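You operate a simulated robot arm through the tools that you are given. There is no shell and no other tool.

You run a simulated two-armed robot. Do the job below in one go: nothing can be reset, and whatever is moved stays where it is left.

## Task
Pump the filter to 2 bar, run the hold test, log the result, then vent the rig.
Fine: port knob to FILTER (it stays), vent shut; HOLD once, then the button that the display names, once.

The check looks at the end state, three seconds after you hand in, the way a careful person would. Anything else that was tipped, shoved, dropped, spilled or broken makes it a failure.

## Robot
Two 7-joint arms with fingered hands on one trunk that stands fixed in place. Base frame: the origin is at the foot of the trunk, x ahead of it, y to its left, z up; the work surface is at about z = 0.9. Readings come in m, degrees, newtons and seconds.
The left shoulder is at [0.05, 0.214, 0.869], the right one opposite. With the tool pointing down near the work surface each hand reaches from about 0.32 to 0.86 m from the base axis, measured 20 degrees to its own side. Payload 3 kg a hand.
The tool frame of a hand sits at the grasp point between the pads (the TCP): z along the fingers, y along the line on which they close. The tips reach 0.026 m beyond it. Largest opening 0.132 m; the body of the gripper starts 0.073 m behind the TCP. The gripper is a hand of 3 fingers: y runs from the thumb to the fingers, the wrist lies at [0, 0, -0.229] in the tool frame.
Orientation is that of the tool frame in the base frame, as a unit quaternion [x, y, z, w]. With the fingers straight down and closing along the base's y, the tool's x points along the base's -x, its y along +y and its z along -z.

## Interface
- The arms move only by the tool servo_tool. It takes "left_motion", "right_motion" or both (then of equal length, played together; a hand with none holds still); each is one flat list of numbers, 6 for each row, row after row: the shift along the base's x, y, z in units of 20 mm (1.0 is 20 mm), then the turn, a rotation vector about the base's x, y, z in units of 8 degrees (1.0 is 8 degrees). In form: [dx, dy, dz, ax, ay, az, dx, dy, dz, ax, ay, az, ...]. A call has 1 to 20 rows; each row shifts and turns the commanded pose from where the row before left it. A call with a number of a shift or a turn outside -1 to 1 is refused whole. Rows are played at 5 a second. More than 0.05 m and 8.6 degrees between two rows, and nothing of the call is played. Where a pose cannot be reached the arm comes as near as it can. A force on the tool above 40 N (or 10 N above the force at the start of the call, whichever is more), or a blocked arm, ends the call early, and 0.2 s more pass. In this call time passes only in rows, and 0.2 s behind the last. It gives the time, the measured TCP pose, the force on the tool (base axes), the opening and the grip force at its end, in the units of the frame above (readings bear some noise), with the torque about the TCP (base axes, N m) and any sound that the robot's microphone picked up, and new pictures: "views" is both (left out), scene, wrist or none (wrist: the cameras of the hands that moved).
- Cameras (640 x 400 px; columns grow to the right, rows downward): "scene" is now at [0.0373, -0.0131, 1.5122]; the picture's right is [-0.15, -0.99, 0.00], its down [-0.54, 0.08, -0.84] and it looks along [0.83, -0.12, -0.54] (base axes); focal length 346 px, centre (320, 200). "left" rides on the left gripper at [-0.062, 0.003, -0.092] in its tool frame; the picture's right is [-0.05, -1.00, 0.00], its down [0.83, -0.04, -0.56] and it looks along [0.55, -0.03, 0.83] (tool axes); focal length 230 px, centre (320, 200). "right" rides on the right gripper at [0.061, 0.003, -0.092] in its tool frame; the picture's right is [-0.05, 1.00, 0.00], its down [-0.83, -0.04, -0.56] and it looks along [-0.55, -0.03, 0.83] (tool axes); focal length 230 px, centre (320, 200). There is no depth. A picture from a camera that has moved, and an enlarged one, comes with that camera's place and axes in the base frame and with its lens.
- move_fingers(finger1, finger2, thumb_bend, hand): sets how far each is bent, from 0 (flat) to 1 (curled in); at 0.3 the hand is open as for a grip, at 0.7 the pads meet at the TCP. One left out holds its place. A second passes; each finger stops where it meets its share of the squeeze, and holds until it gets a number again. It is the only way to open and close the hand. It gives what a move gives, with no picture; readings hold the bend of each and the force on the fingers (four entries, about 0 where the hand has none), thumb and palm.
- pan_tilt(pan, tilt): turns the head with the scene camera to pan (to the left, within 86 degrees either way) and tilt (down, from -29 to 69), counted from straight ahead of the robot. It gives what a move gives, and a new picture of the scene camera.
- inspect(camera, box): a new picture of the part [left, top, right, bottom] of that camera's present view, enlarged. The clock stands still meanwhile.
- sign_off(): hands the job in; it is judged then, once.

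Nothing tells you positions but the pictures and the camera data. Unless the task says otherwise, let go and move clear before handing in.

The tools are called after "Request:" by a JSON object that holds its "fn" and its "kwargs". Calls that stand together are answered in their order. servo_tool: Moves the arms, as the interface text tells. Its arguments: {"type":"object","properties":{"left_motion":{"type":"array","items":{"type":"number"}},"right_motion":{"type":"array","items":{"type":"number"}},"views":{"type":"string","enum":["both","scene","wrist","none"]}},"required":[]} The other tools are called the same way: move_fingers (finger1, finger2, thumb_bend, hand) moves the fingers one by one; pan_tilt (pan, tilt) turns the head that bears the scene camera; inspect (camera, box) takes an enlarged picture of a part of a camera's view; sign_off () hands the job in.

At the start:

```text
clock: 0.0
left_tcp_pos: [0.4172, 0.1282, 1.2342]
left_tcp_rot: [0.067, 0.998, 0.0, -0.001]
left_force: [-0.2, -0.6, -1.1]
left_torque: [0.02, -0.01, 0.03]
left_gripper_width: 0.1319
left_gripper_force: 0.1
left_shape: jaw
left_bend: [0.3, 0.3, 0.3]
left_finger forces: [0.0, 0.0, 0.0, 0.1, 0.0, 0.0]
right_tcp_pos: [0.3728, -0.2282, 1.2661]
right_tcp_rot: [0.068, 0.998, 0.0, 0.0]
right_force: [-0.2, 0.0, 0.0]
right_torque: [0.01, -0.02, 0.0]
right_gripper_width: 0.1319
right_gripper_force: 0.0
right_shape: jaw
right_bend: [0.3, 0.3, 0.3]
right_finger forces: [0.0, 0.0, 0.1, 0.1, 0.0, 0.0]
head pan, tilt: [-8.4, 32.9]
```

scene: 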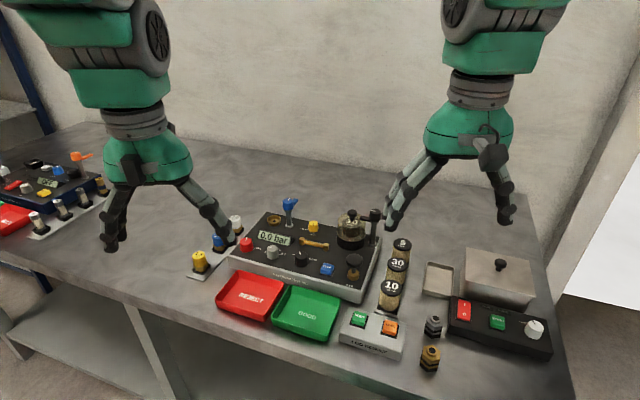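
right: 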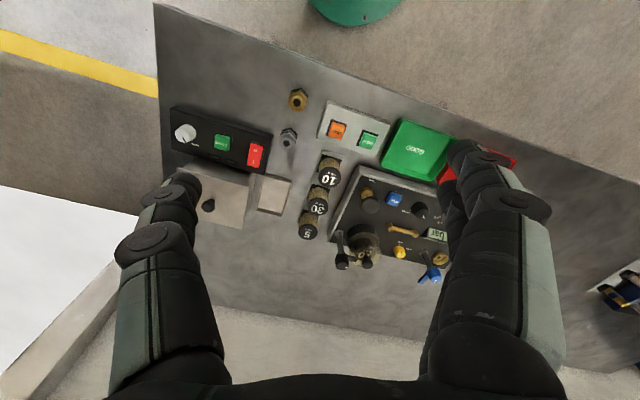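
left: 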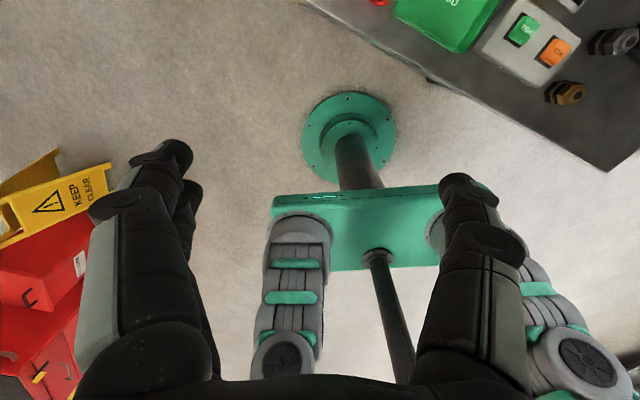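

I see a rig with a display reading "0.0 bar", several knobs, a hand pump and a blue lever in the middle of the bench, with another rig far left. I'll enlarge the rig to read its labels first.

Request:
{"fn": "inspect", "kwargs": {"camera": "scene", "box": [220, 190, 400, 310]}}

Request:
{"fn": "inspect", "kwargs": {"camera": "scene", "box": [330, 240, 570, 380]}}

Request:
{"fn": "inspect", "kwargs": {"camera": "right", "box": [300, 110, 480, 290]}}

Request:
{"fn": "inspect", "kwargs": {"camera": "scene", "box": [0, 130, 130, 250]}}

```text
3.33 times, centred on (310, 250) of scene
camera zoom: at [0.0373, -0.0131, 1.5122], right [-0.15, -0.99, 0.0], down [-0.54, 0.08, -0.84], along [0.83, -0.12, -0.54], focal length 1153 px, centre (353, 33)
```

zoom: 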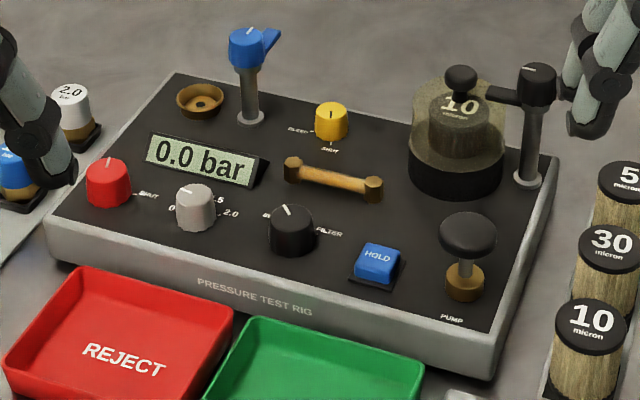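

```text
2.67 times, centred on (450, 310) of scene
camera zoom: at [0.0373, -0.0131, 1.5122], right [-0.15, -0.99, 0.0], down [-0.54, 0.08, -0.84], along [0.83, -0.12, -0.54], focal length 923 px, centre (-27, -93)
```

zoom: 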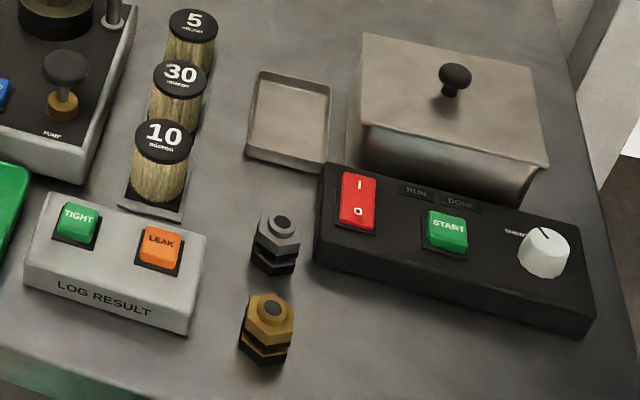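

```text
2.22 times, centred on (390, 200) of right
camera zoom: at [0.3136, -0.2174, 1.358], right [0.19, 0.98, 0.0], down [0.82, -0.16, 0.56], along [0.55, -0.1, -0.83], focal length 511 px, centre (164, 200)
```

zoom: 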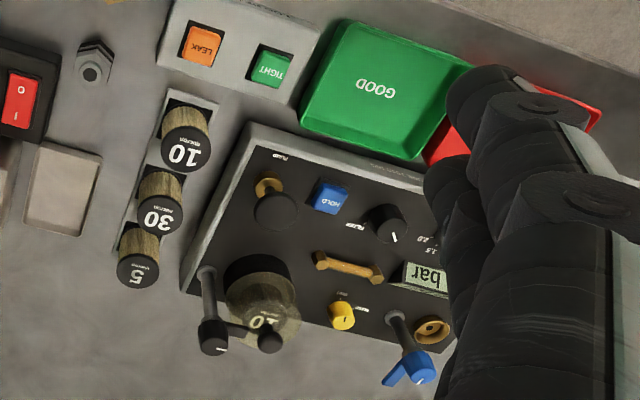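

```text
3.33 times, centred on (65, 190) of scene
camera zoom: at [0.0373, -0.0131, 1.5122], right [-0.15, -0.99, 0.0], down [-0.54, 0.08, -0.84], along [0.83, -0.12, -0.54], focal length 1153 px, centre (1170, 233)
```

zoom: 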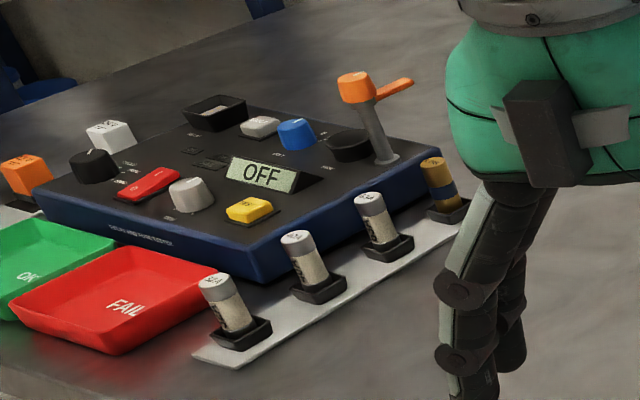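

The rig holds a 10 micron filter under its black clamp, and the knobs have small labels. I'll zoom in further to read the knob positions.

Request:
{"fn": "inspect", "kwargs": {"camera": "scene", "box": [235, 225, 285, 265]}}

Request:
{"fn": "inspect", "kwargs": {"camera": "scene", "box": [285, 235, 335, 275]}}

Request:
{"fn": "inspect", "kwargs": {"camera": "scene", "box": [290, 205, 340, 245]}}

Request:
{"fn": "inspect", "kwargs": {"camera": "scene", "box": [330, 200, 390, 290]}}

Request:
{"fn": "inspect", "kwargs": {"camera": "right", "box": [370, 180, 450, 260]}}

Request:
{"fn": "inspect", "kwargs": {"camera": "scene", "box": [180, 205, 250, 285]}}

```text
10.00 times, centred on (260, 245) of scene
camera zoom: at [0.0373, -0.0131, 1.5122], right [-0.15, -0.99, 0.0], down [-0.54, 0.08, -0.84], along [0.83, -0.12, -0.54], focal length 3460 px, centre (920, -250)
```

zoom: 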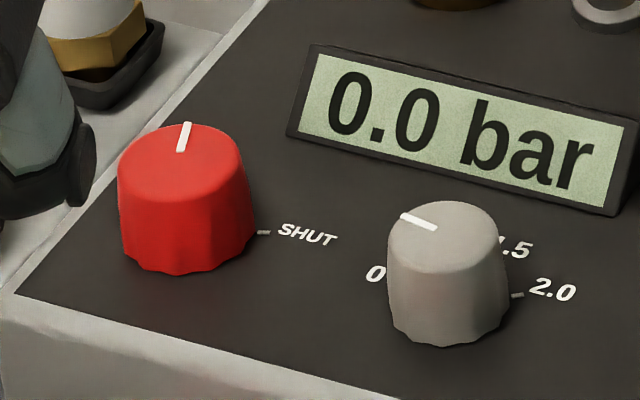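

```text
10.00 times, centred on (310, 255) of scene
camera zoom: at [0.0373, -0.0131, 1.5122], right [-0.15, -0.99, 0.0], down [-0.54, 0.08, -0.84], along [0.83, -0.12, -0.54], focal length 3460 px, centre (420, -350)
```

zoom: 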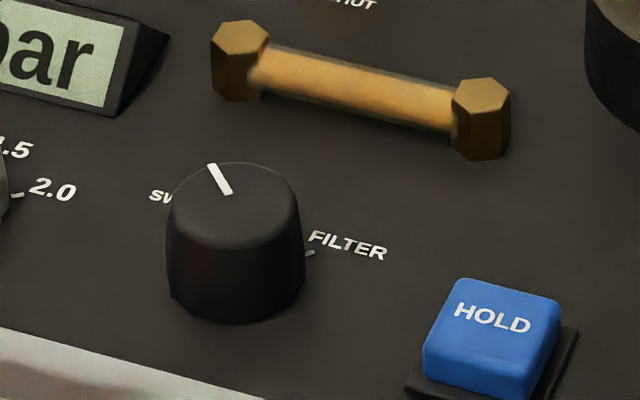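

```text
10.00 times, centred on (315, 225) of scene
camera zoom: at [0.0373, -0.0131, 1.5122], right [-0.15, -0.99, 0.0], down [-0.54, 0.08, -0.84], along [0.83, -0.12, -0.54], focal length 3460 px, centre (370, -50)
```

zoom: 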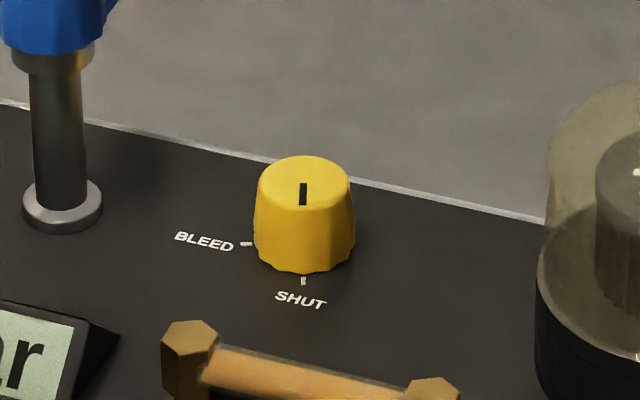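

```text
4.44 times, centred on (360, 245) of scene
camera zoom: at [0.0373, -0.0131, 1.5122], right [-0.15, -0.99, 0.0], down [-0.54, 0.08, -0.84], along [0.83, -0.12, -0.54], focal length 1538 px, centre (142, 0)
```

zoom: 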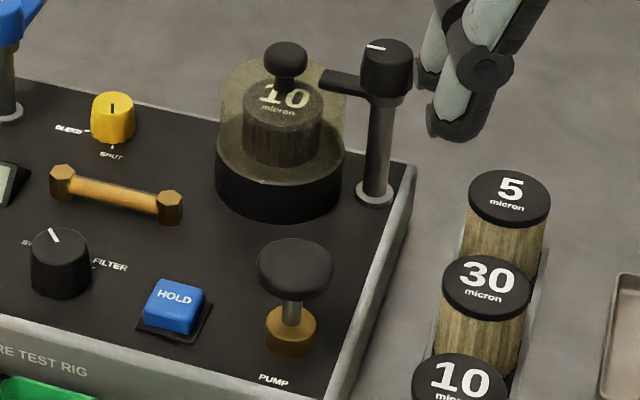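

```text
5.00 times, centred on (410, 220) of right
camera zoom: at [0.3136, -0.2174, 1.358], right [0.19, 0.98, 0.0], down [0.82, -0.16, 0.56], along [0.55, -0.1, -0.83], focal length 1150 px, centre (-130, 100)
```

zoom: 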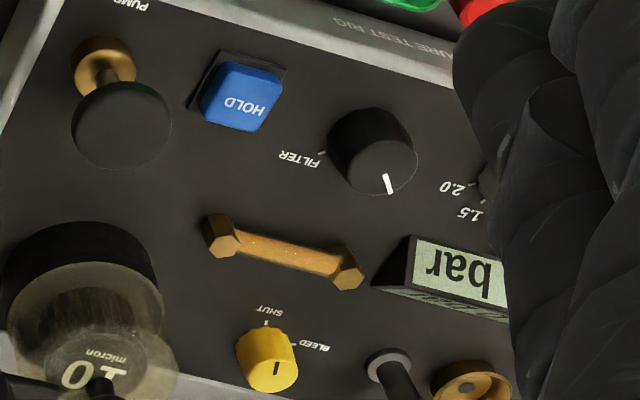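

```text
5.00 times, centred on (215, 245) of scene
camera zoom: at [0.0373, -0.0131, 1.5122], right [-0.15, -0.99, 0.0], down [-0.54, 0.08, -0.84], along [0.83, -0.12, -0.54], focal length 1730 px, centre (845, -25)
```

zoom: 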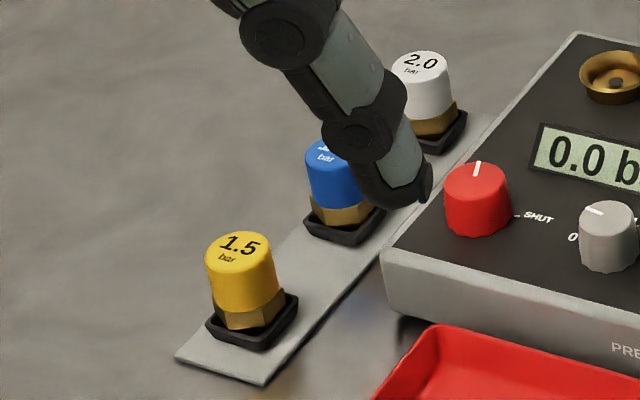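

The rig is turned about 25° clockwise, with the panel near z = 0.945. Port is at "S..", and red appears off SHUT. I'll shift the left hand aside and bring the right wrist camera over the panel to read the hidden labels.

Request:
{"fn": "servo_tool", "kwargs": {"left_motion": [0, 1, 0, 0, 0, 0, 0, 1, 0, 0, 0, 0, 0, 1, 0, 0, 0, 0, 0, 1, 0, 0, 0, 0, 0, 1, 0, 0, 0, 0, 0, 1, 0, 0, 0, 0, 0, 1, 0, 0, 0, 0, 0, 1, 0, 0, 0, 0, 0, 1, 0, 0, 0, 0, 0, 1, 0, 0, 0, 0], "right_motion": [1, 1, 0, 0, 0, 0, 1, 1, 0, 0, 0, 0, 1, 1, 0, 0, 0, 0, 1, 1, 0, 0, 0, 0, 1, 1, 0, 0, 0, 0, 1, 1, 0, 0, 0, 0, 1, 1, 0, 0, 0, 0, 1, 1, 0, 0, 0, 0, 1, 1, 0, 0, 0, 0, 1, 1, 0, 0, 0, 0], "views": "both"}}

```text
clock: 2.2
left_tcp_pos: [0.416, 0.329, 1.2355]
left_tcp_rot: [0.068, 0.998, 0.0, 0.001]
left_force: [0.1, 0.2, -0.9]
left_torque: [0.04, 0.05, 0.0]
left_gripper_width: 0.132
left_gripper_force: 0.0
left_shape: jaw
left_bend: [0.3, 0.3, 0.3]
left_finger forces: [0.1, 0.0, 0.0, 0.0, 0.1, 0.0]
right_tcp_pos: [0.5626, -0.0426, 1.2309]
right_tcp_rot: [0.068, 0.998, 0.002, 0.0]
right_force: [-0.1, -0.2, -0.7]
right_torque: [0.02, 0.01, 0.01]
right_gripper_width: 0.1318
right_gripper_force: 0.0
right_shape: jaw
right_bend: [0.3, 0.3, 0.3]
right_finger forces: [0.0, 0.0, 0.0, 0.1, 0.0, 0.0]
right hand out of reach, approached as far as the arm can: row 7, 8, 9
head pan, tilt: [-8.4, 32.9]
camera right: at [0.5037, -0.0324, 1.3241], right [0.19, 0.98, 0.0], down [0.82, -0.16, 0.56], along [0.55, -0.1, -0.83], focal length 230 px, centre (320, 200)
camera left: at [0.478, 0.3245, 1.3269], right [-0.08, -1.0, 0.0], down [-0.83, 0.07, 0.56], along [-0.55, 0.05, -0.83], focal length 230 px, centre (320, 200)
```

scene: 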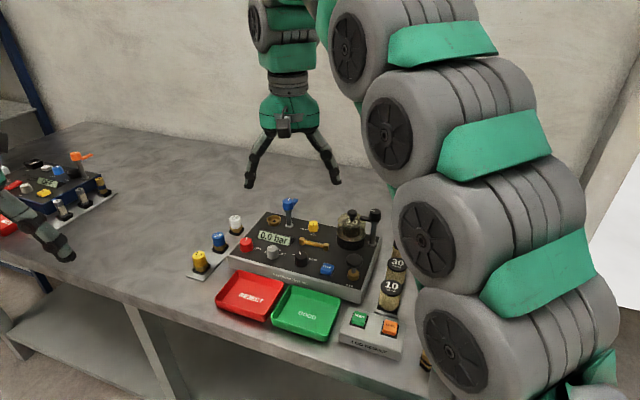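
right: 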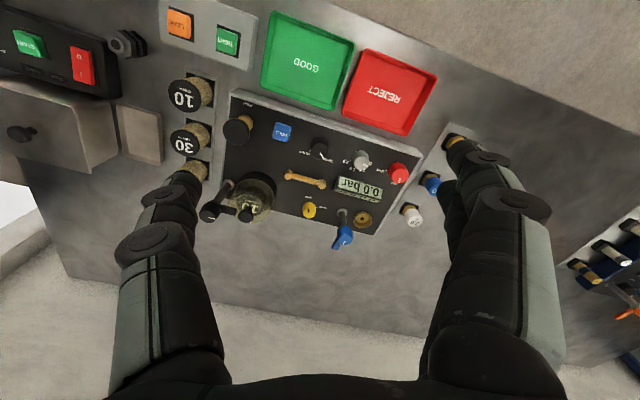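
left: 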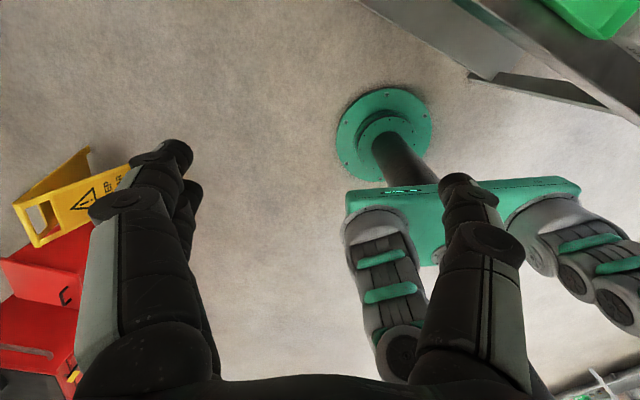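

The wrist camera now sees the whole panel from above. I'll enlarge the panel to read the labels and pointers.

Request:
{"fn": "inspect", "kwargs": {"camera": "right", "box": [340, 140, 420, 190]}}

Request:
{"fn": "inspect", "kwargs": {"camera": "right", "box": [270, 110, 350, 160]}}

Request:
{"fn": "inspect", "kwargs": {"camera": "right", "box": [280, 180, 380, 250]}}

Request:
{"fn": "inspect", "kwargs": {"camera": "right", "box": [190, 90, 310, 240]}}

Request:
{"fn": "inspect", "kwargs": {"camera": "right", "box": [150, 0, 270, 75]}}

```text
8.00 times, centred on (380, 165) of right
camera zoom: at [0.5037, -0.0324, 1.3241], right [0.19, 0.98, 0.0], down [0.82, -0.16, 0.56], along [0.55, -0.1, -0.83], focal length 1841 px, centre (-160, 480)
```

zoom: 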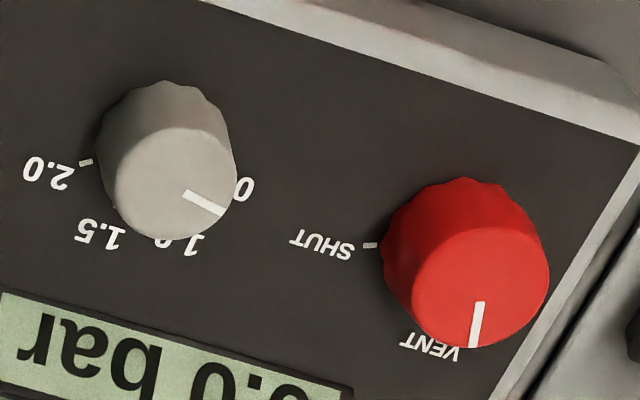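

```text
8.00 times, centred on (310, 135) of right
camera zoom: at [0.5037, -0.0324, 1.3241], right [0.19, 0.98, 0.0], down [0.82, -0.16, 0.56], along [0.55, -0.1, -0.83], focal length 1841 px, centre (400, 720)
```

zoom: 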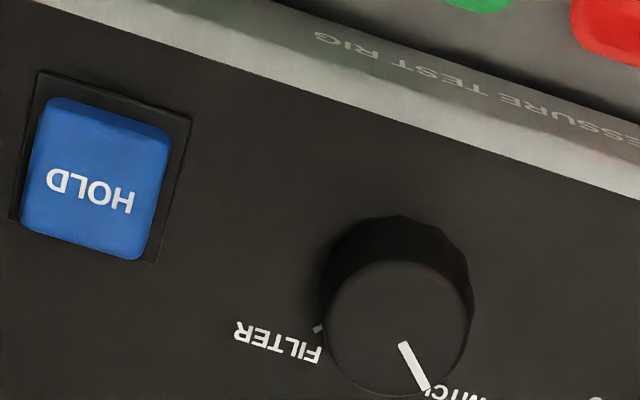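

```text
5.71 times, centred on (330, 215) of right
camera zoom: at [0.5037, -0.0324, 1.3241], right [0.19, 0.98, 0.0], down [0.82, -0.16, 0.56], along [0.55, -0.1, -0.83], focal length 1315 px, centre (263, 114)
```

zoom: 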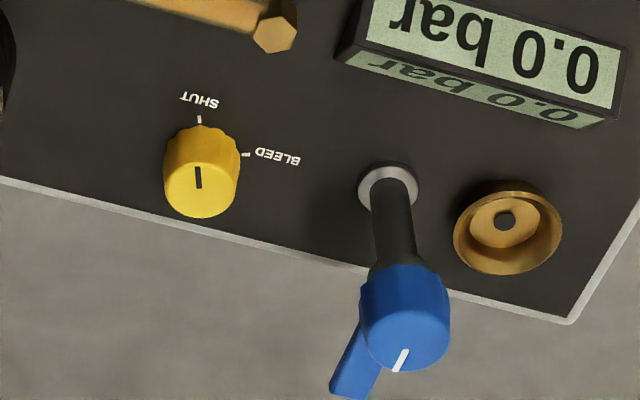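

```text
2.67 times, centred on (250, 165) of right
camera zoom: at [0.5037, -0.0324, 1.3241], right [0.19, 0.98, 0.0], down [0.82, -0.16, 0.56], along [0.55, -0.1, -0.83], focal length 614 px, centre (507, 293)
```

zoom: 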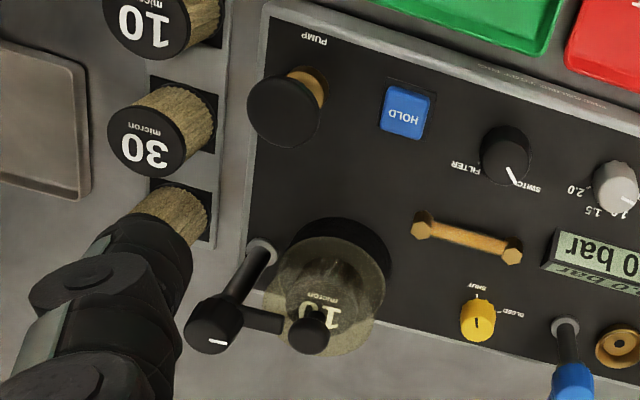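

```text
5.33 times, centred on (210, 38) of right
camera zoom: at [0.5037, -0.0324, 1.3241], right [0.19, 0.98, 0.0], down [0.82, -0.16, 0.56], along [0.55, -0.1, -0.83], focal length 1227 px, centre (907, 1067)
```

zoom: 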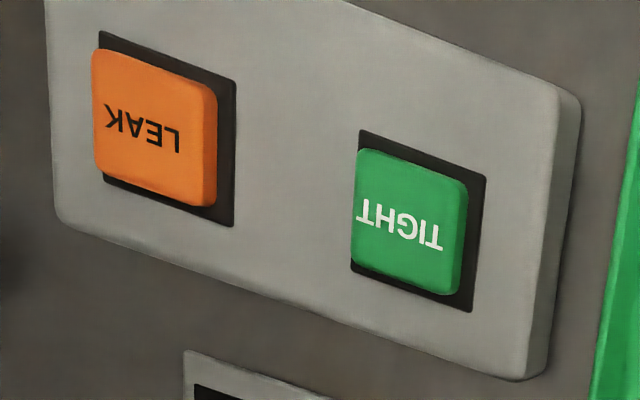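

Labels read: red knob is VENT/SHUT (now VENT), black is SWITCH/FILTER (now SWITCH), yellow is already SHUT. Triangulated spots: port knob (0.6395, -0.058), red knob (0.708, 0.069), HOLD (0.607, -0.114), pump (0.581, -0.169, top 0.995). I'll half-close the right fingers and bring the hand above the port knob, turned for a clockwise twist.

Request:
{"fn": "move_fingers", "kwargs": {"hand": "right", "finger1": 0.48, "finger2": 0.48, "thumb_bend": 0.48}}

Request:
{"fn": "servo_tool", "kwargs": {"right_motion": [0.55, -0.11, -0.93, 0, 0, 0.77, 0.55, -0.11, -0.93, 0, 0, 0.77, 0.55, -0.11, -0.93, 0, 0, 0.77, 0.55, -0.11, -0.93, 0, 0, 0.77, 0.55, -0.11, -0.93, 0, 0, 0.77, 0.55, -0.11, -0.93, 0, 0, 0.77, 0.55, -0.11, -0.93, 0, 0, 0.77], "views": "both"}}

```text
clock: 3.2
left_tcp_pos: [0.4156, 0.3295, 1.2353]
left_tcp_rot: [0.068, 0.998, 0.001, 0.0]
left_force: [0.7, -0.3, -0.4]
left_torque: [0.02, -0.01, -0.02]
left_gripper_width: 0.1317
left_gripper_force: 0.0
left_shape: jaw
left_bend: [0.3, 0.3, 0.3]
left_finger forces: [0.0, 0.1, 0.0, 0.0, 0.0, 0.1]
right_tcp_pos: [0.5618, -0.043, 1.2313]
right_tcp_rot: [0.068, 0.998, -0.001, 0.001]
right_force: [0.2, -0.4, 0.1]
right_torque: [-0.02, 0.01, 0.02]
right_gripper_width: 0.0752
right_gripper_force: 0.0
right_shape: fingers
right_bend: [0.48, 0.48, 0.48]
right_finger forces: [0.0, 0.1, 0.0, 0.0, 0.0, 0.0]
head pan, tilt: [-8.4, 32.9]
```

```text
clock: 4.8
left_tcp_pos: [0.4167, 0.3281, 1.2361]
left_tcp_rot: [0.068, 0.998, 0.0, 0.001]
left_force: [-0.1, 0.1, 0.3]
left_torque: [0.01, 0.0, -0.02]
left_gripper_width: 0.1318
left_gripper_force: 0.0
left_shape: jaw
left_bend: [0.3, 0.3, 0.3]
left_finger forces: [0.0, 0.1, 0.0, 0.1, 0.0, 0.0]
right_tcp_pos: [0.6403, -0.0574, 1.1044]
right_tcp_rot: [-0.305, 0.952, 0.0, -0.001]
right_force: [-0.4, -0.1, -0.7]
right_torque: [0.01, 0.0, -0.01]
right_gripper_width: 0.075
right_gripper_force: 0.0
right_shape: fingers
right_bend: [0.48, 0.48, 0.48]
right_finger forces: [0.1, 0.0, 0.0, 0.0, 0.1, 0.0]
head pan, tilt: [-8.4, 32.9]
camera right: at [0.5894, -0.0915, 1.1971], right [-0.54, 0.84, 0.0], down [0.7, 0.45, 0.55], along [0.47, 0.3, -0.83], focal length 230 px, centre (320, 200)
```

scene: 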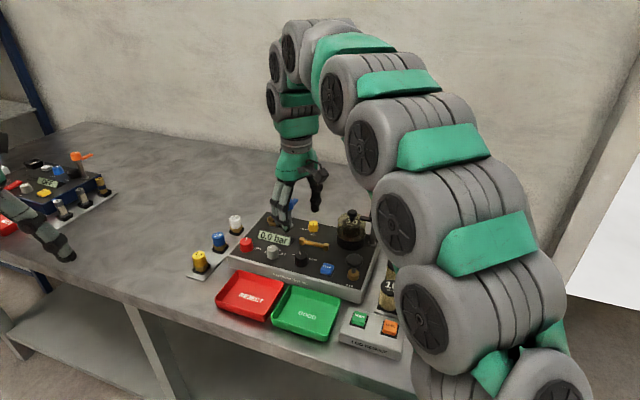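
right: 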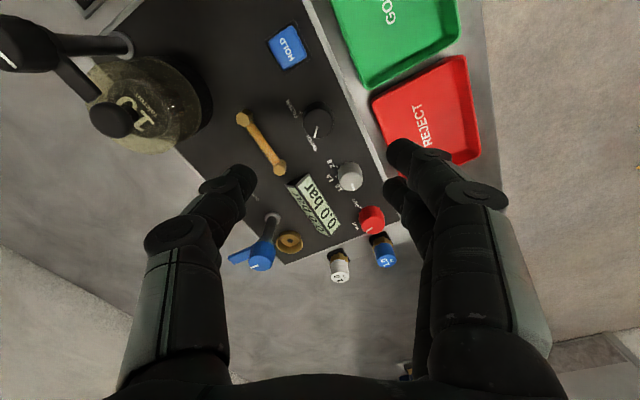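

The port knob appears where computed, just under the grasp point. I'll narrow the fingers a little so the thumb clears the brass handle, then descend most of the way.

Request:
{"fn": "move_fingers", "kwargs": {"hand": "right", "finger1": 0.54, "finger2": 0.54, "thumb_bend": 0.54}}

Request:
{"fn": "servo_tool", "kwargs": {"right_motion": [0, 0, -0.9, 0, 0, 0, 0, 0, -0.9, 0, 0, 0, 0, 0, -0.9, 0, 0, 0, 0, 0, -0.9, 0, 0, 0, 0, 0, -0.9, 0, 0, 0], "views": "both"}}

```text
clock: 5.8
left_tcp_pos: [0.4158, 0.3281, 1.2363]
left_tcp_rot: [0.069, 0.998, 0.0, 0.0]
left_force: [-0.3, -0.3, 0.7]
left_torque: [0.03, 0.04, 0.05]
left_gripper_width: 0.1318
left_gripper_force: 0.2
left_shape: jaw
left_bend: [0.3, 0.3, 0.3]
left_finger forces: [0.0, 0.0, 0.1, 0.0, 0.1, 0.1]
right_tcp_pos: [0.6404, -0.0577, 1.1043]
right_tcp_rot: [-0.304, 0.953, 0.0, 0.0]
right_force: [0.0, 0.4, -0.7]
right_torque: [0.0, -0.01, 0.02]
right_gripper_width: 0.0552
right_gripper_force: 0.0
right_shape: fingers
right_bend: [0.54, 0.54, 0.54]
right_finger forces: [0.0, 0.0, 0.1, 0.0, 0.1, 0.0]
head pan, tilt: [-8.4, 32.9]
```

```text
clock: 7.0
left_tcp_pos: [0.4161, 0.3288, 1.2351]
left_tcp_rot: [0.068, 0.998, 0.0, 0.0]
left_force: [-0.1, -0.1, 0.0]
left_torque: [0.01, 0.01, 0.02]
left_gripper_width: 0.1319
left_gripper_force: 0.0
left_shape: jaw
left_bend: [0.3, 0.3, 0.3]
left_finger forces: [0.0, 0.0, 0.0, 0.1, 0.0, 0.0]
right_tcp_pos: [0.6384, -0.0562, 1.015]
right_tcp_rot: [-0.304, 0.953, -0.001, 0.001]
right_force: [-0.1, 0.2, 0.1]
right_torque: [-0.01, 0.01, 0.02]
right_gripper_width: 0.0549
right_gripper_force: 0.0
right_shape: fingers
right_bend: [0.54, 0.54, 0.54]
right_finger forces: [0.0, 0.0, 0.0, 0.1, 0.1, 0.0]
head pan, tilt: [-8.4, 32.9]
camera right: at [0.5887, -0.0911, 1.1077], right [-0.54, 0.84, 0.0], down [0.7, 0.45, 0.56], along [0.47, 0.3, -0.83], focal length 230 px, centre (320, 200)
```

scene: 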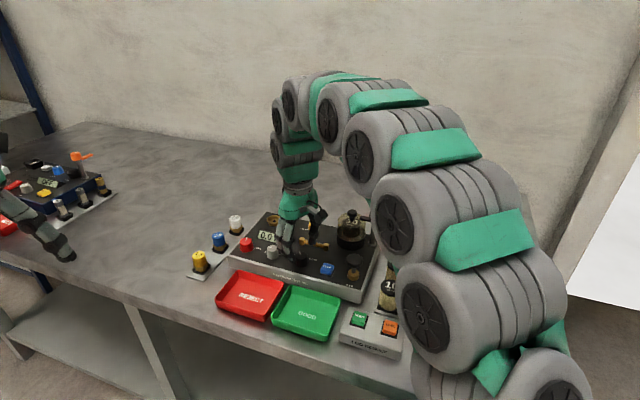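
right: 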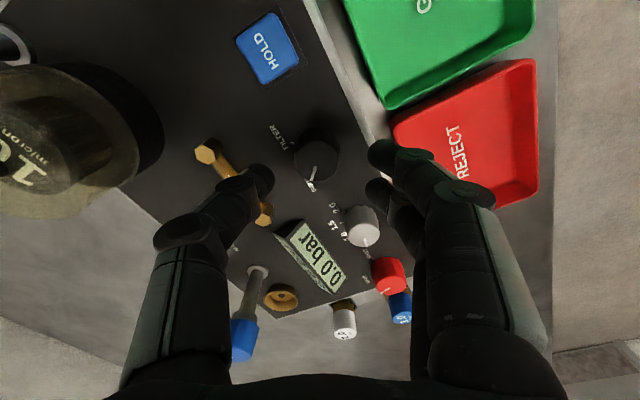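

The knob sits between thumb and fingers with clearance to the white knob and brass handle. I'll go down the last 38 mm and look.

Request:
{"fn": "servo_tool", "kwargs": {"right_motion": [0.02, -0.03, -0.63, 0, 0, 0, 0.02, -0.02, -0.63, 0, 0, 0, 0, 0, -0.63, 0, 0, 0], "views": "wrist"}}

```text
clock: 7.8
left_tcp_pos: [0.4158, 0.3282, 1.2355]
left_tcp_rot: [0.068, 0.998, 0.001, 0.0]
left_force: [0.0, -0.6, -1.3]
left_torque: [0.01, 0.01, 0.02]
left_gripper_width: 0.132
left_gripper_force: 0.0
left_shape: jaw
left_bend: [0.3, 0.3, 0.3]
left_finger forces: [0.1, 0.1, 0.0, 0.1, 0.1, 0.0]
right_tcp_pos: [0.6388, -0.0595, 0.9771]
right_tcp_rot: [-0.303, 0.953, 0.0, 0.003]
right_force: [-7.7, -3.9, 36.2]
right_torque: [-0.11, 0.36, 0.04]
right_gripper_width: 0.0553
right_gripper_force: 17.7
right_shape: fingers
right_bend: [0.55, 0.55, 0.55]
right_finger forces: [10.1, 9.2, 0.1, 0.0, 16.3, 0.0]
head pan, tilt: [-8.4, 32.9]
camera right: at [0.5887, -0.0931, 1.0708], right [-0.54, 0.84, 0.0], down [0.7, 0.44, 0.56], along [0.47, 0.3, -0.83], focal length 230 px, centre (320, 200)
```

right: 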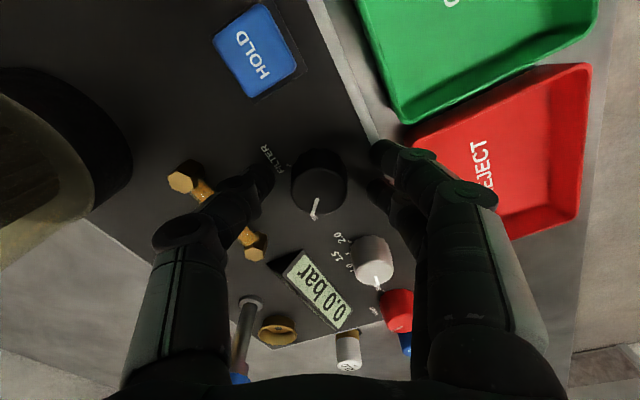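

The fingertips touched the panel (36 N), so the tips reach a bit lower than expected at this bend. I'll raise 6 mm and then close on the knob.

Request:
{"fn": "servo_tool", "kwargs": {"right_motion": [0.02, 0.02, -0.0, 0, 0, 0, 0, 0, 0.4, 0, 0, 0], "views": "wrist"}}

```text
clock: 8.2
left_tcp_pos: [0.4172, 0.3286, 1.2365]
left_tcp_rot: [0.068, 0.998, -0.001, 0.001]
left_force: [-0.7, 0.4, -0.2]
left_torque: [-0.04, 0.01, 0.03]
left_gripper_width: 0.1318
left_gripper_force: 0.1
left_shape: jaw
left_bend: [0.3, 0.3, 0.3]
left_finger forces: [0.0, 0.1, 0.1, 0.0, 0.0, 0.1]
right_tcp_pos: [0.6401, -0.0578, 0.9784]
right_tcp_rot: [-0.305, 0.952, 0.001, 0.002]
right_force: [-3.0, -0.9, 9.8]
right_torque: [0.01, 0.17, 0.02]
right_gripper_width: 0.0551
right_gripper_force: 5.1
right_shape: fingers
right_bend: [0.54, 0.54, 0.54]
right_finger forces: [3.4, 2.3, 0.1, 0.1, 4.0, 0.0]
head pan, tilt: [-8.4, 32.9]
stopped in row 1 (right hand): the force on the tool passed its limit at 49 N (the readings are from after the stop); the commanded pose is now the measured one
camera right: at [0.5893, -0.0925, 1.071], right [-0.54, 0.84, 0.0], down [0.7, 0.44, 0.56], along [0.47, 0.3, -0.83], focal length 230 px, centre (320, 200)
```

right: 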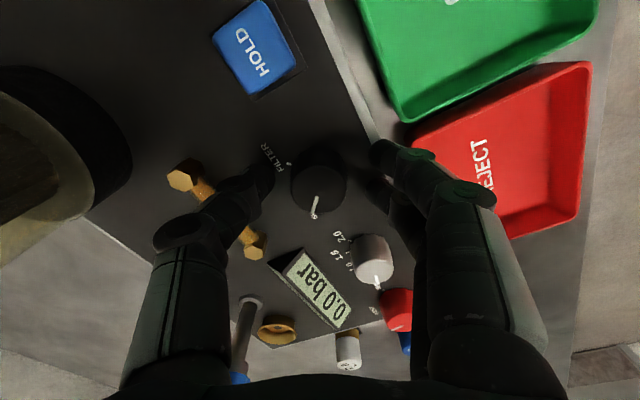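

It settled at z ≈ 0.978 with light contact. I'll lift 8 mm straight up now.

Request:
{"fn": "servo_tool", "kwargs": {"right_motion": [0, 0, 0.4, 0, 0, 0], "views": "wrist"}}

```text
clock: 8.6
left_tcp_pos: [0.4166, 0.3287, 1.2365]
left_tcp_rot: [0.068, 0.998, -0.001, 0.0]
left_force: [0.1, -0.5, 0.1]
left_torque: [-0.02, 0.0, -0.02]
left_gripper_width: 0.1319
left_gripper_force: 0.1
left_shape: jaw
left_bend: [0.3, 0.3, 0.3]
left_finger forces: [0.1, 0.0, 0.0, 0.0, 0.0, 0.0]
right_tcp_pos: [0.638, -0.0582, 0.9857]
right_tcp_rot: [-0.304, 0.953, 0.0, 0.001]
right_force: [0.0, 0.0, 0.1]
right_torque: [0.03, -0.01, 0.0]
right_gripper_width: 0.0545
right_gripper_force: 0.2
right_shape: fingers
right_bend: [0.54, 0.54, 0.54]
right_finger forces: [0.0, 0.0, 0.1, 0.0, 0.0, 0.0]
head pan, tilt: [-8.4, 32.9]
camera right: at [0.5881, -0.0923, 1.0781], right [-0.54, 0.84, 0.0], down [0.7, 0.45, 0.56], along [0.47, 0.3, -0.83], focal length 230 px, centre (320, 200)
```

right: 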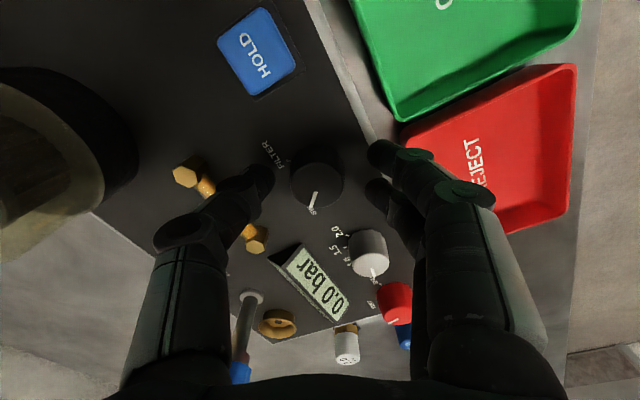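

Clear of the panel and centred on the knob. Closing the fingers.

Request:
{"fn": "move_fingers", "kwargs": {"hand": "right", "finger1": 0.65, "finger2": 0.65, "thumb_bend": 0.65}}

Request:
{"fn": "inspect", "kwargs": {"camera": "right", "box": [230, 120, 430, 260]}}

```text
clock: 9.6
left_tcp_pos: [0.417, 0.3289, 1.2356]
left_tcp_rot: [0.068, 0.998, 0.0, 0.001]
left_force: [-0.1, -0.4, -0.4]
left_torque: [0.02, 0.0, -0.01]
left_gripper_width: 0.1319
left_gripper_force: 0.1
left_shape: jaw
left_bend: [0.3, 0.3, 0.3]
left_finger forces: [0.0, 0.1, 0.0, 0.1, 0.0, 0.0]
right_tcp_pos: [0.6381, -0.058, 0.9844]
right_tcp_rot: [-0.303, 0.953, -0.001, 0.003]
right_force: [1.7, -3.2, -1.4]
right_torque: [-0.06, -0.03, -0.04]
right_gripper_width: 0.0259
right_gripper_force: 2.7
right_shape: fingers
right_bend: [0.65, 0.64, 0.63]
right_finger forces: [0.3, 0.9, 0.1, 0.0, 4.6, 0.0]
head pan, tilt: [-8.4, 32.9]
```

```text
2.86 times, centred on (330, 190) of right
camera zoom: at [0.5883, -0.0924, 1.0782], right [-0.54, 0.84, 0.0], down [0.7, 0.44, 0.56], along [0.47, 0.3, -0.83], focal length 657 px, centre (291, 229)
```

zoom: 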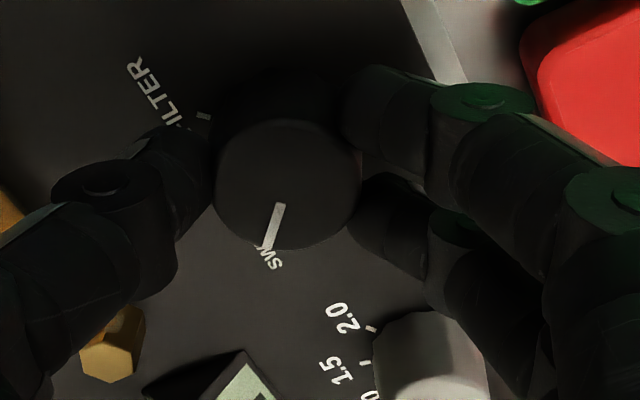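

The thumb touches more firmly than the two fingers. I'll close the fingers a bit more to even and tighten the grip.

Request:
{"fn": "move_fingers", "kwargs": {"hand": "right", "finger1": 0.72, "finger2": 0.72, "thumb_bend": 0.68}}

```text
clock: 10.6
left_tcp_pos: [0.4177, 0.3279, 1.2356]
left_tcp_rot: [0.068, 0.998, 0.0, -0.001]
left_force: [-0.5, 0.2, 0.8]
left_torque: [-0.01, 0.0, 0.01]
left_gripper_width: 0.132
left_gripper_force: 0.1
left_shape: jaw
left_bend: [0.3, 0.3, 0.3]
left_finger forces: [0.1, 0.1, 0.1, 0.0, 0.0, 0.0]
right_tcp_pos: [0.639, -0.058, 0.9857]
right_tcp_rot: [-0.303, 0.953, -0.001, 0.002]
right_force: [-4.1, 0.8, -5.7]
right_torque: [-0.03, 0.07, 0.03]
right_gripper_width: 0.0229
right_gripper_force: 9.1
right_shape: fingers
right_bend: [0.69, 0.66, 0.64]
right_finger forces: [4.7, 5.7, 0.1, 0.0, 7.7, 0.0]
head pan, tilt: [-8.4, 32.9]
```

The grip is firm on all three digits. I'll turn clockwise about 30° and check that the knob follows.

Request:
{"fn": "servo_tool", "kwargs": {"right_motion": [0, 0, 0, 0, 0, -0.95, 0, 0, 0, 0, 0, -0.95, 0, 0, 0, 0, 0, -0.95, 0, 0, 0, 0, 0, -0.95], "views": "wrist"}}

Request:
{"fn": "inspect", "kwargs": {"camera": "right", "box": [230, 120, 430, 260]}}

```text
clock: 11.6
left_tcp_pos: [0.4174, 0.3273, 1.2357]
left_tcp_rot: [0.069, 0.998, 0.0, 0.0]
left_force: [-0.1, -0.2, -0.3]
left_torque: [-0.01, 0.02, 0.0]
left_gripper_width: 0.1318
left_gripper_force: 0.1
left_shape: jaw
left_bend: [0.3, 0.3, 0.3]
left_finger forces: [0.0, 0.0, 0.1, 0.0, 0.0, 0.1]
right_tcp_pos: [0.6395, -0.0592, 0.984]
right_tcp_rot: [-0.043, 0.999, 0.0, 0.001]
right_force: [-8.1, 5.7, -7.3]
right_torque: [0.14, 0.2, 0.0]
right_gripper_width: 0.0234
right_gripper_force: 9.7
right_shape: fingers
right_bend: [0.68, 0.66, 0.65]
right_finger forces: [7.6, 6.1, 0.0, 0.1, 6.2, 0.0]
head pan, tilt: [-8.4, 32.9]
camera right: at [0.5798, -0.0612, 1.0784], right [-0.03, 1.0, 0.0], down [0.83, 0.03, 0.56], along [0.56, 0.02, -0.83], focal length 230 px, centre (320, 200)
```

right: 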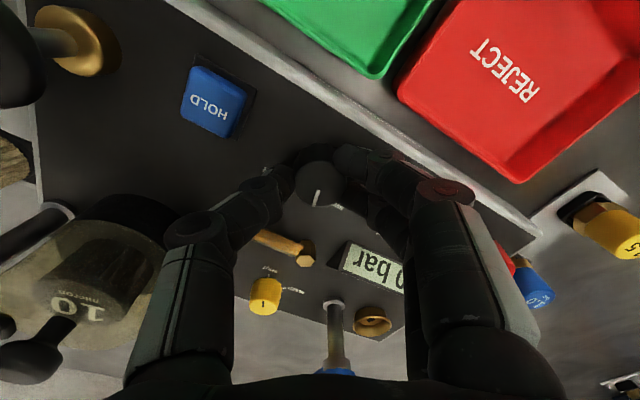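

```text
2.86 times, centred on (330, 190) of right
camera zoom: at [0.5798, -0.0612, 1.0784], right [-0.03, 1.0, 0.0], down [0.83, 0.03, 0.56], along [0.56, 0.02, -0.83], focal length 657 px, centre (291, 229)
```

zoom: 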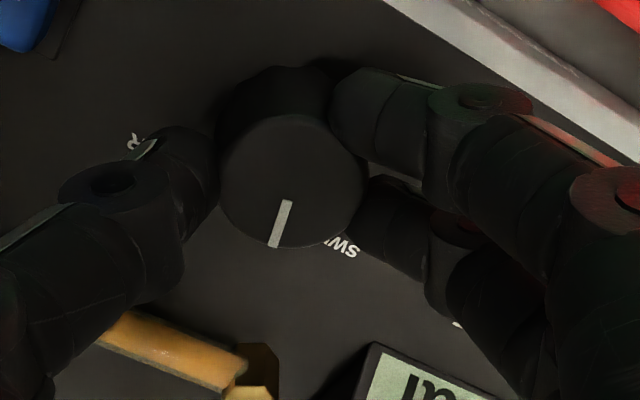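

The knob follows the hand (pointer moved with it). I'll continue about 53° more, with a tiny recentring.

Request:
{"fn": "servo_tool", "kwargs": {"right_motion": [-0.03, 0.03, 0, 0, 0, -0.95, 0, 0, 0, 0, 0, -0.95, 0, 0, 0, 0, 0, -0.95, 0, 0, 0, 0, 0, -0.95, 0, 0, 0, 0, 0, -0.95, 0, 0, 0, 0, 0, -0.95], "views": "both"}}

Request:
{"fn": "inspect", "kwargs": {"camera": "right", "box": [230, 120, 430, 260]}}

```text
clock: 13.0
left_tcp_pos: [0.4163, 0.3289, 1.2357]
left_tcp_rot: [0.068, 0.998, 0.0, 0.001]
left_force: [-0.2, -0.1, -0.5]
left_torque: [0.02, -0.03, -0.01]
left_gripper_width: 0.1318
left_gripper_force: 0.0
left_shape: jaw
left_bend: [0.3, 0.3, 0.3]
left_finger forces: [0.1, 0.0, 0.0, 0.0, 0.0, 0.0]
right_tcp_pos: [0.6392, -0.0578, 0.9836]
right_tcp_rot: [0.349, 0.937, -0.002, 0.001]
right_force: [1.8, 10.1, -6.8]
right_torque: [0.2, -0.06, 0.02]
right_gripper_width: 0.023
right_gripper_force: 10.0
right_shape: fingers
right_bend: [0.68, 0.66, 0.65]
right_finger forces: [7.4, 7.0, 0.0, 0.0, 5.2, 0.0]
head pan, tilt: [-8.4, 32.9]
camera right: at [0.5968, -0.0157, 1.0787], right [0.69, 0.72, 0.0], down [0.6, -0.57, 0.56], along [0.4, -0.39, -0.83], focal length 230 px, centre (320, 200)
```

scene: 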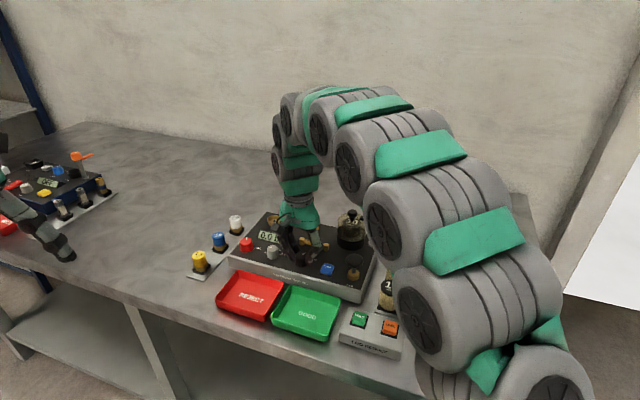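
right: 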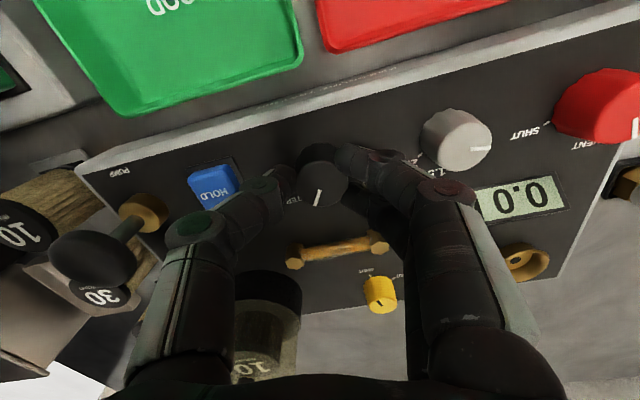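

```text
2.86 times, centred on (330, 190) of right
camera zoom: at [0.5968, -0.0157, 1.0787], right [0.69, 0.72, 0.0], down [0.6, -0.57, 0.56], along [0.4, -0.39, -0.83], focal length 657 px, centre (291, 229)
```

zoom: 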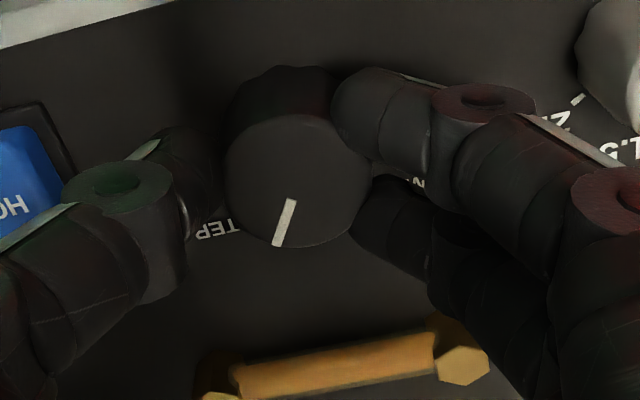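

The pointer has moved about 76° and needs roughly 14° more to reach the FILTER tick. I'll turn the rest.

Request:
{"fn": "servo_tool", "kwargs": {"right_motion": [0, 0.05, 0, 0, 0, -0.9, 0, 0, 0, 0, 0, -0.9], "views": "wrist"}}

Request:
{"fn": "inspect", "kwargs": {"camera": "right", "box": [230, 120, 430, 260]}}

```text
clock: 13.6
left_tcp_pos: [0.4164, 0.3283, 1.2354]
left_tcp_rot: [0.069, 0.998, 0.0, 0.001]
left_force: [-0.4, -0.6, 0.6]
left_torque: [0.01, -0.03, 0.0]
left_gripper_width: 0.1321
left_gripper_force: 0.0
left_shape: jaw
left_bend: [0.3, 0.3, 0.3]
left_finger forces: [0.0, 0.0, 0.0, 0.0, 0.1, 0.0]
right_tcp_pos: [0.6394, -0.0565, 0.985]
right_tcp_rot: [0.463, 0.886, -0.001, 0.0]
right_force: [2.4, 4.3, -8.9]
right_torque: [0.12, -0.01, 0.02]
right_gripper_width: 0.0231
right_gripper_force: 9.1
right_shape: fingers
right_bend: [0.68, 0.66, 0.65]
right_finger forces: [5.7, 6.1, 0.0, 0.1, 6.1, 0.1]
head pan, tilt: [-8.4, 32.9]
camera right: at [0.6093, -0.005, 1.0789], right [0.85, 0.53, 0.0], down [0.44, -0.7, 0.56], along [0.29, -0.48, -0.83], focal length 230 px, centre (320, 200)
```

right: 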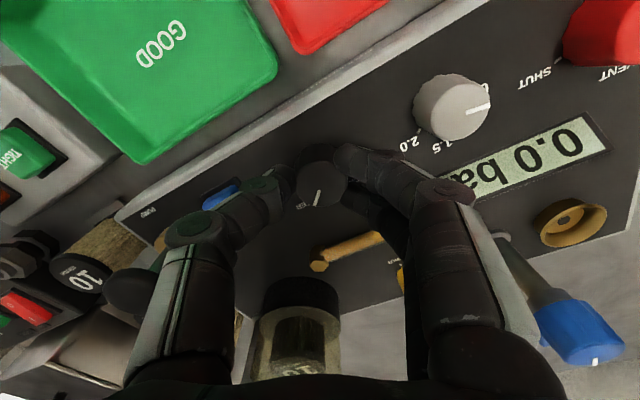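

```text
2.86 times, centred on (330, 190) of right
camera zoom: at [0.6093, -0.005, 1.0789], right [0.85, 0.53, 0.0], down [0.44, -0.7, 0.56], along [0.29, -0.48, -0.83], focal length 657 px, centre (291, 229)
```

zoom: 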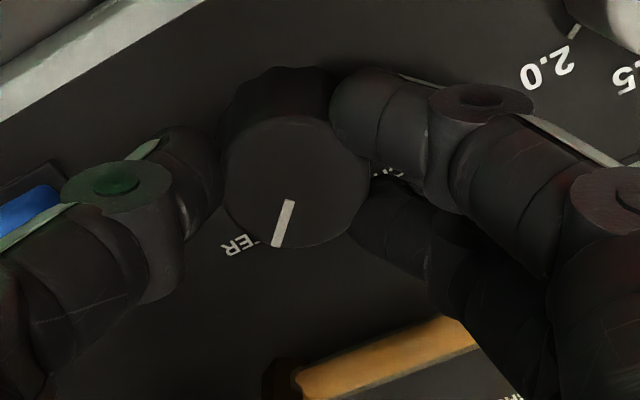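

I've turned about 90° and the pointer is at the FILTER label. I'll open, lift off and verify.

Request:
{"fn": "move_fingers", "kwargs": {"hand": "right", "finger1": 0.54, "finger2": 0.54, "thumb_bend": 0.54}}

Request:
{"fn": "servo_tool", "kwargs": {"right_motion": [0, 0, 1, 0, 0, 0, 0, 0, 1, 0, 0, 0, 0, 0, 1, 0, 0, 0, 0, 0, 1, 0, 0, 0, 0, 0, 1, 0, 0, 0, 0, 0, 1, 0, 0, 0], "views": "both"}}

Request:
{"fn": "inspect", "kwargs": {"camera": "right", "box": [260, 80, 360, 160]}}

Request:
{"fn": "inspect", "kwargs": {"camera": "scene", "box": [285, 235, 335, 275]}}

```text
clock: 14.6
left_tcp_pos: [0.4168, 0.3289, 1.2354]
left_tcp_rot: [0.069, 0.998, 0.0, 0.0]
left_force: [0.3, 0.1, -0.1]
left_torque: [0.03, -0.02, -0.05]
left_gripper_width: 0.1319
left_gripper_force: 0.1
left_shape: jaw
left_bend: [0.3, 0.3, 0.3]
left_finger forces: [0.0, 0.0, 0.0, 0.0, 0.0, 0.0]
right_tcp_pos: [0.6404, -0.0562, 0.9852]
right_tcp_rot: [0.462, 0.887, -0.001, 0.001]
right_force: [0.7, 0.4, 0.0]
right_torque: [0.0, -0.02, -0.03]
right_gripper_width: 0.0538
right_gripper_force: 0.1
right_shape: fingers
right_bend: [0.54, 0.54, 0.54]
right_finger forces: [0.1, 0.1, 0.0, 0.0, 0.1, 0.1]
head pan, tilt: [-8.4, 32.9]
```

```text
clock: 16.0
left_tcp_pos: [0.4168, 0.3289, 1.2352]
left_tcp_rot: [0.068, 0.998, 0.0, 0.001]
left_force: [0.8, -0.5, 0.0]
left_torque: [0.02, 0.03, 0.05]
left_gripper_width: 0.1321
left_gripper_force: 0.1
left_shape: jaw
left_bend: [0.3, 0.3, 0.3]
left_finger forces: [0.1, 0.0, 0.1, 0.0, 0.0, 0.0]
right_tcp_pos: [0.6371, -0.0571, 1.1054]
right_tcp_rot: [0.462, 0.887, -0.002, 0.001]
right_force: [0.1, -0.3, 0.0]
right_torque: [-0.03, -0.01, 0.01]
right_gripper_width: 0.0541
right_gripper_force: 0.1
right_shape: fingers
right_bend: [0.54, 0.54, 0.54]
right_finger forces: [0.0, 0.1, 0.0, 0.0, 0.1, 0.0]
head pan, tilt: [-8.4, 32.9]
camera right: at [0.6071, -0.0056, 1.1982], right [0.85, 0.53, 0.0], down [0.44, -0.7, 0.56], along [0.29, -0.47, -0.83], focal length 230 px, centre (320, 200)
```

scene: 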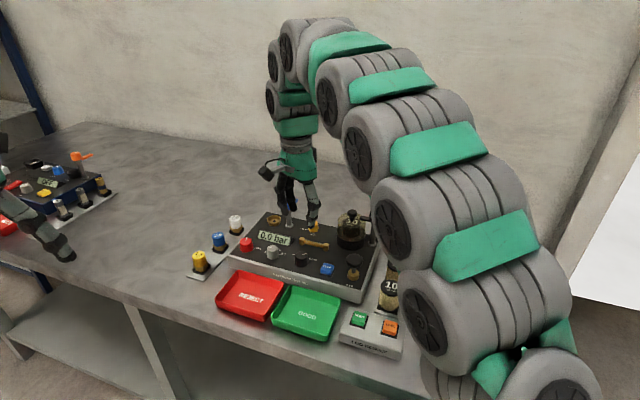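
right: 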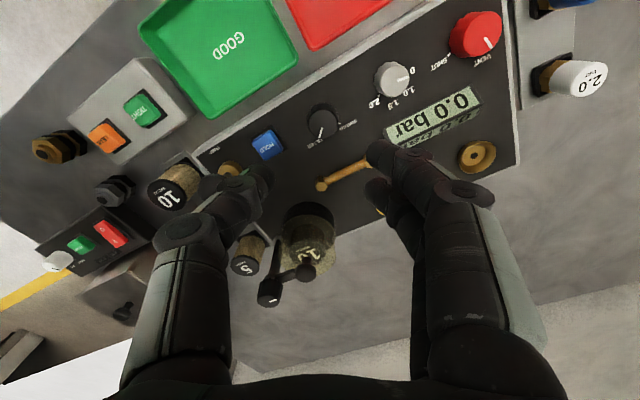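

```text
5.00 times, centred on (310, 120) of right
camera zoom: at [0.6071, -0.0056, 1.1982], right [0.85, 0.53, 0.0], down [0.44, -0.7, 0.56], along [0.29, -0.47, -0.83], focal length 1150 px, centre (370, 600)
```

zoom: 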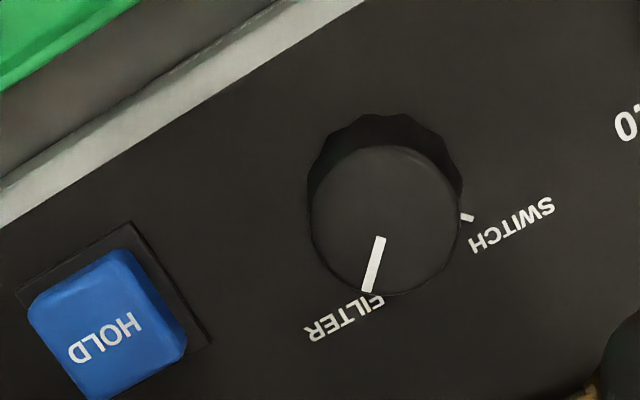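

```text
10.00 times, centred on (310, 255) of scene
camera zoom: at [0.0373, -0.0131, 1.5122], right [-0.15, -0.99, 0.0], down [-0.54, 0.08, -0.84], along [0.83, -0.12, -0.54], focal length 3460 px, centre (420, -350)
```

zoom: 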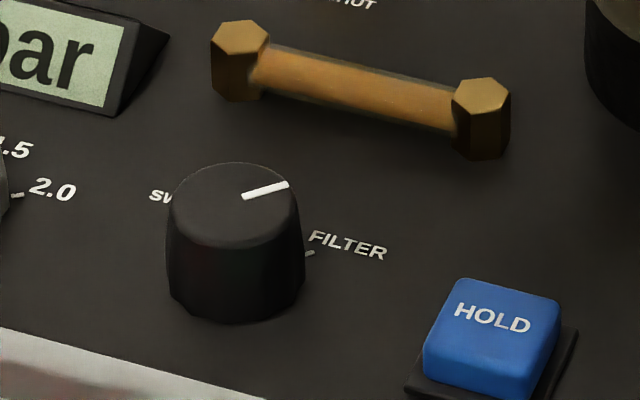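

The port pointer now aims at the FILTER tick (about +45°, mirrored from SWITCH). Next I check the red vent knob's ticks from this angle.

Request:
{"fn": "inspect", "kwargs": {"camera": "right", "box": [400, 0, 540, 100]}}

```text
4.00 times, centred on (470, 50) of right
camera zoom: at [0.6071, -0.0056, 1.1982], right [0.85, 0.53, 0.0], down [0.44, -0.7, 0.56], along [0.29, -0.47, -0.83], focal length 920 px, centre (-280, 800)
```

zoom: 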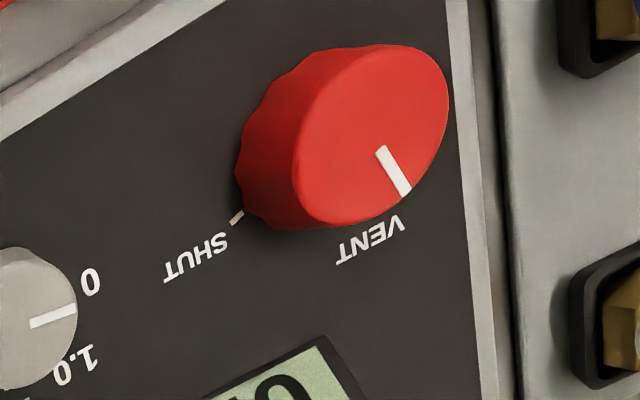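

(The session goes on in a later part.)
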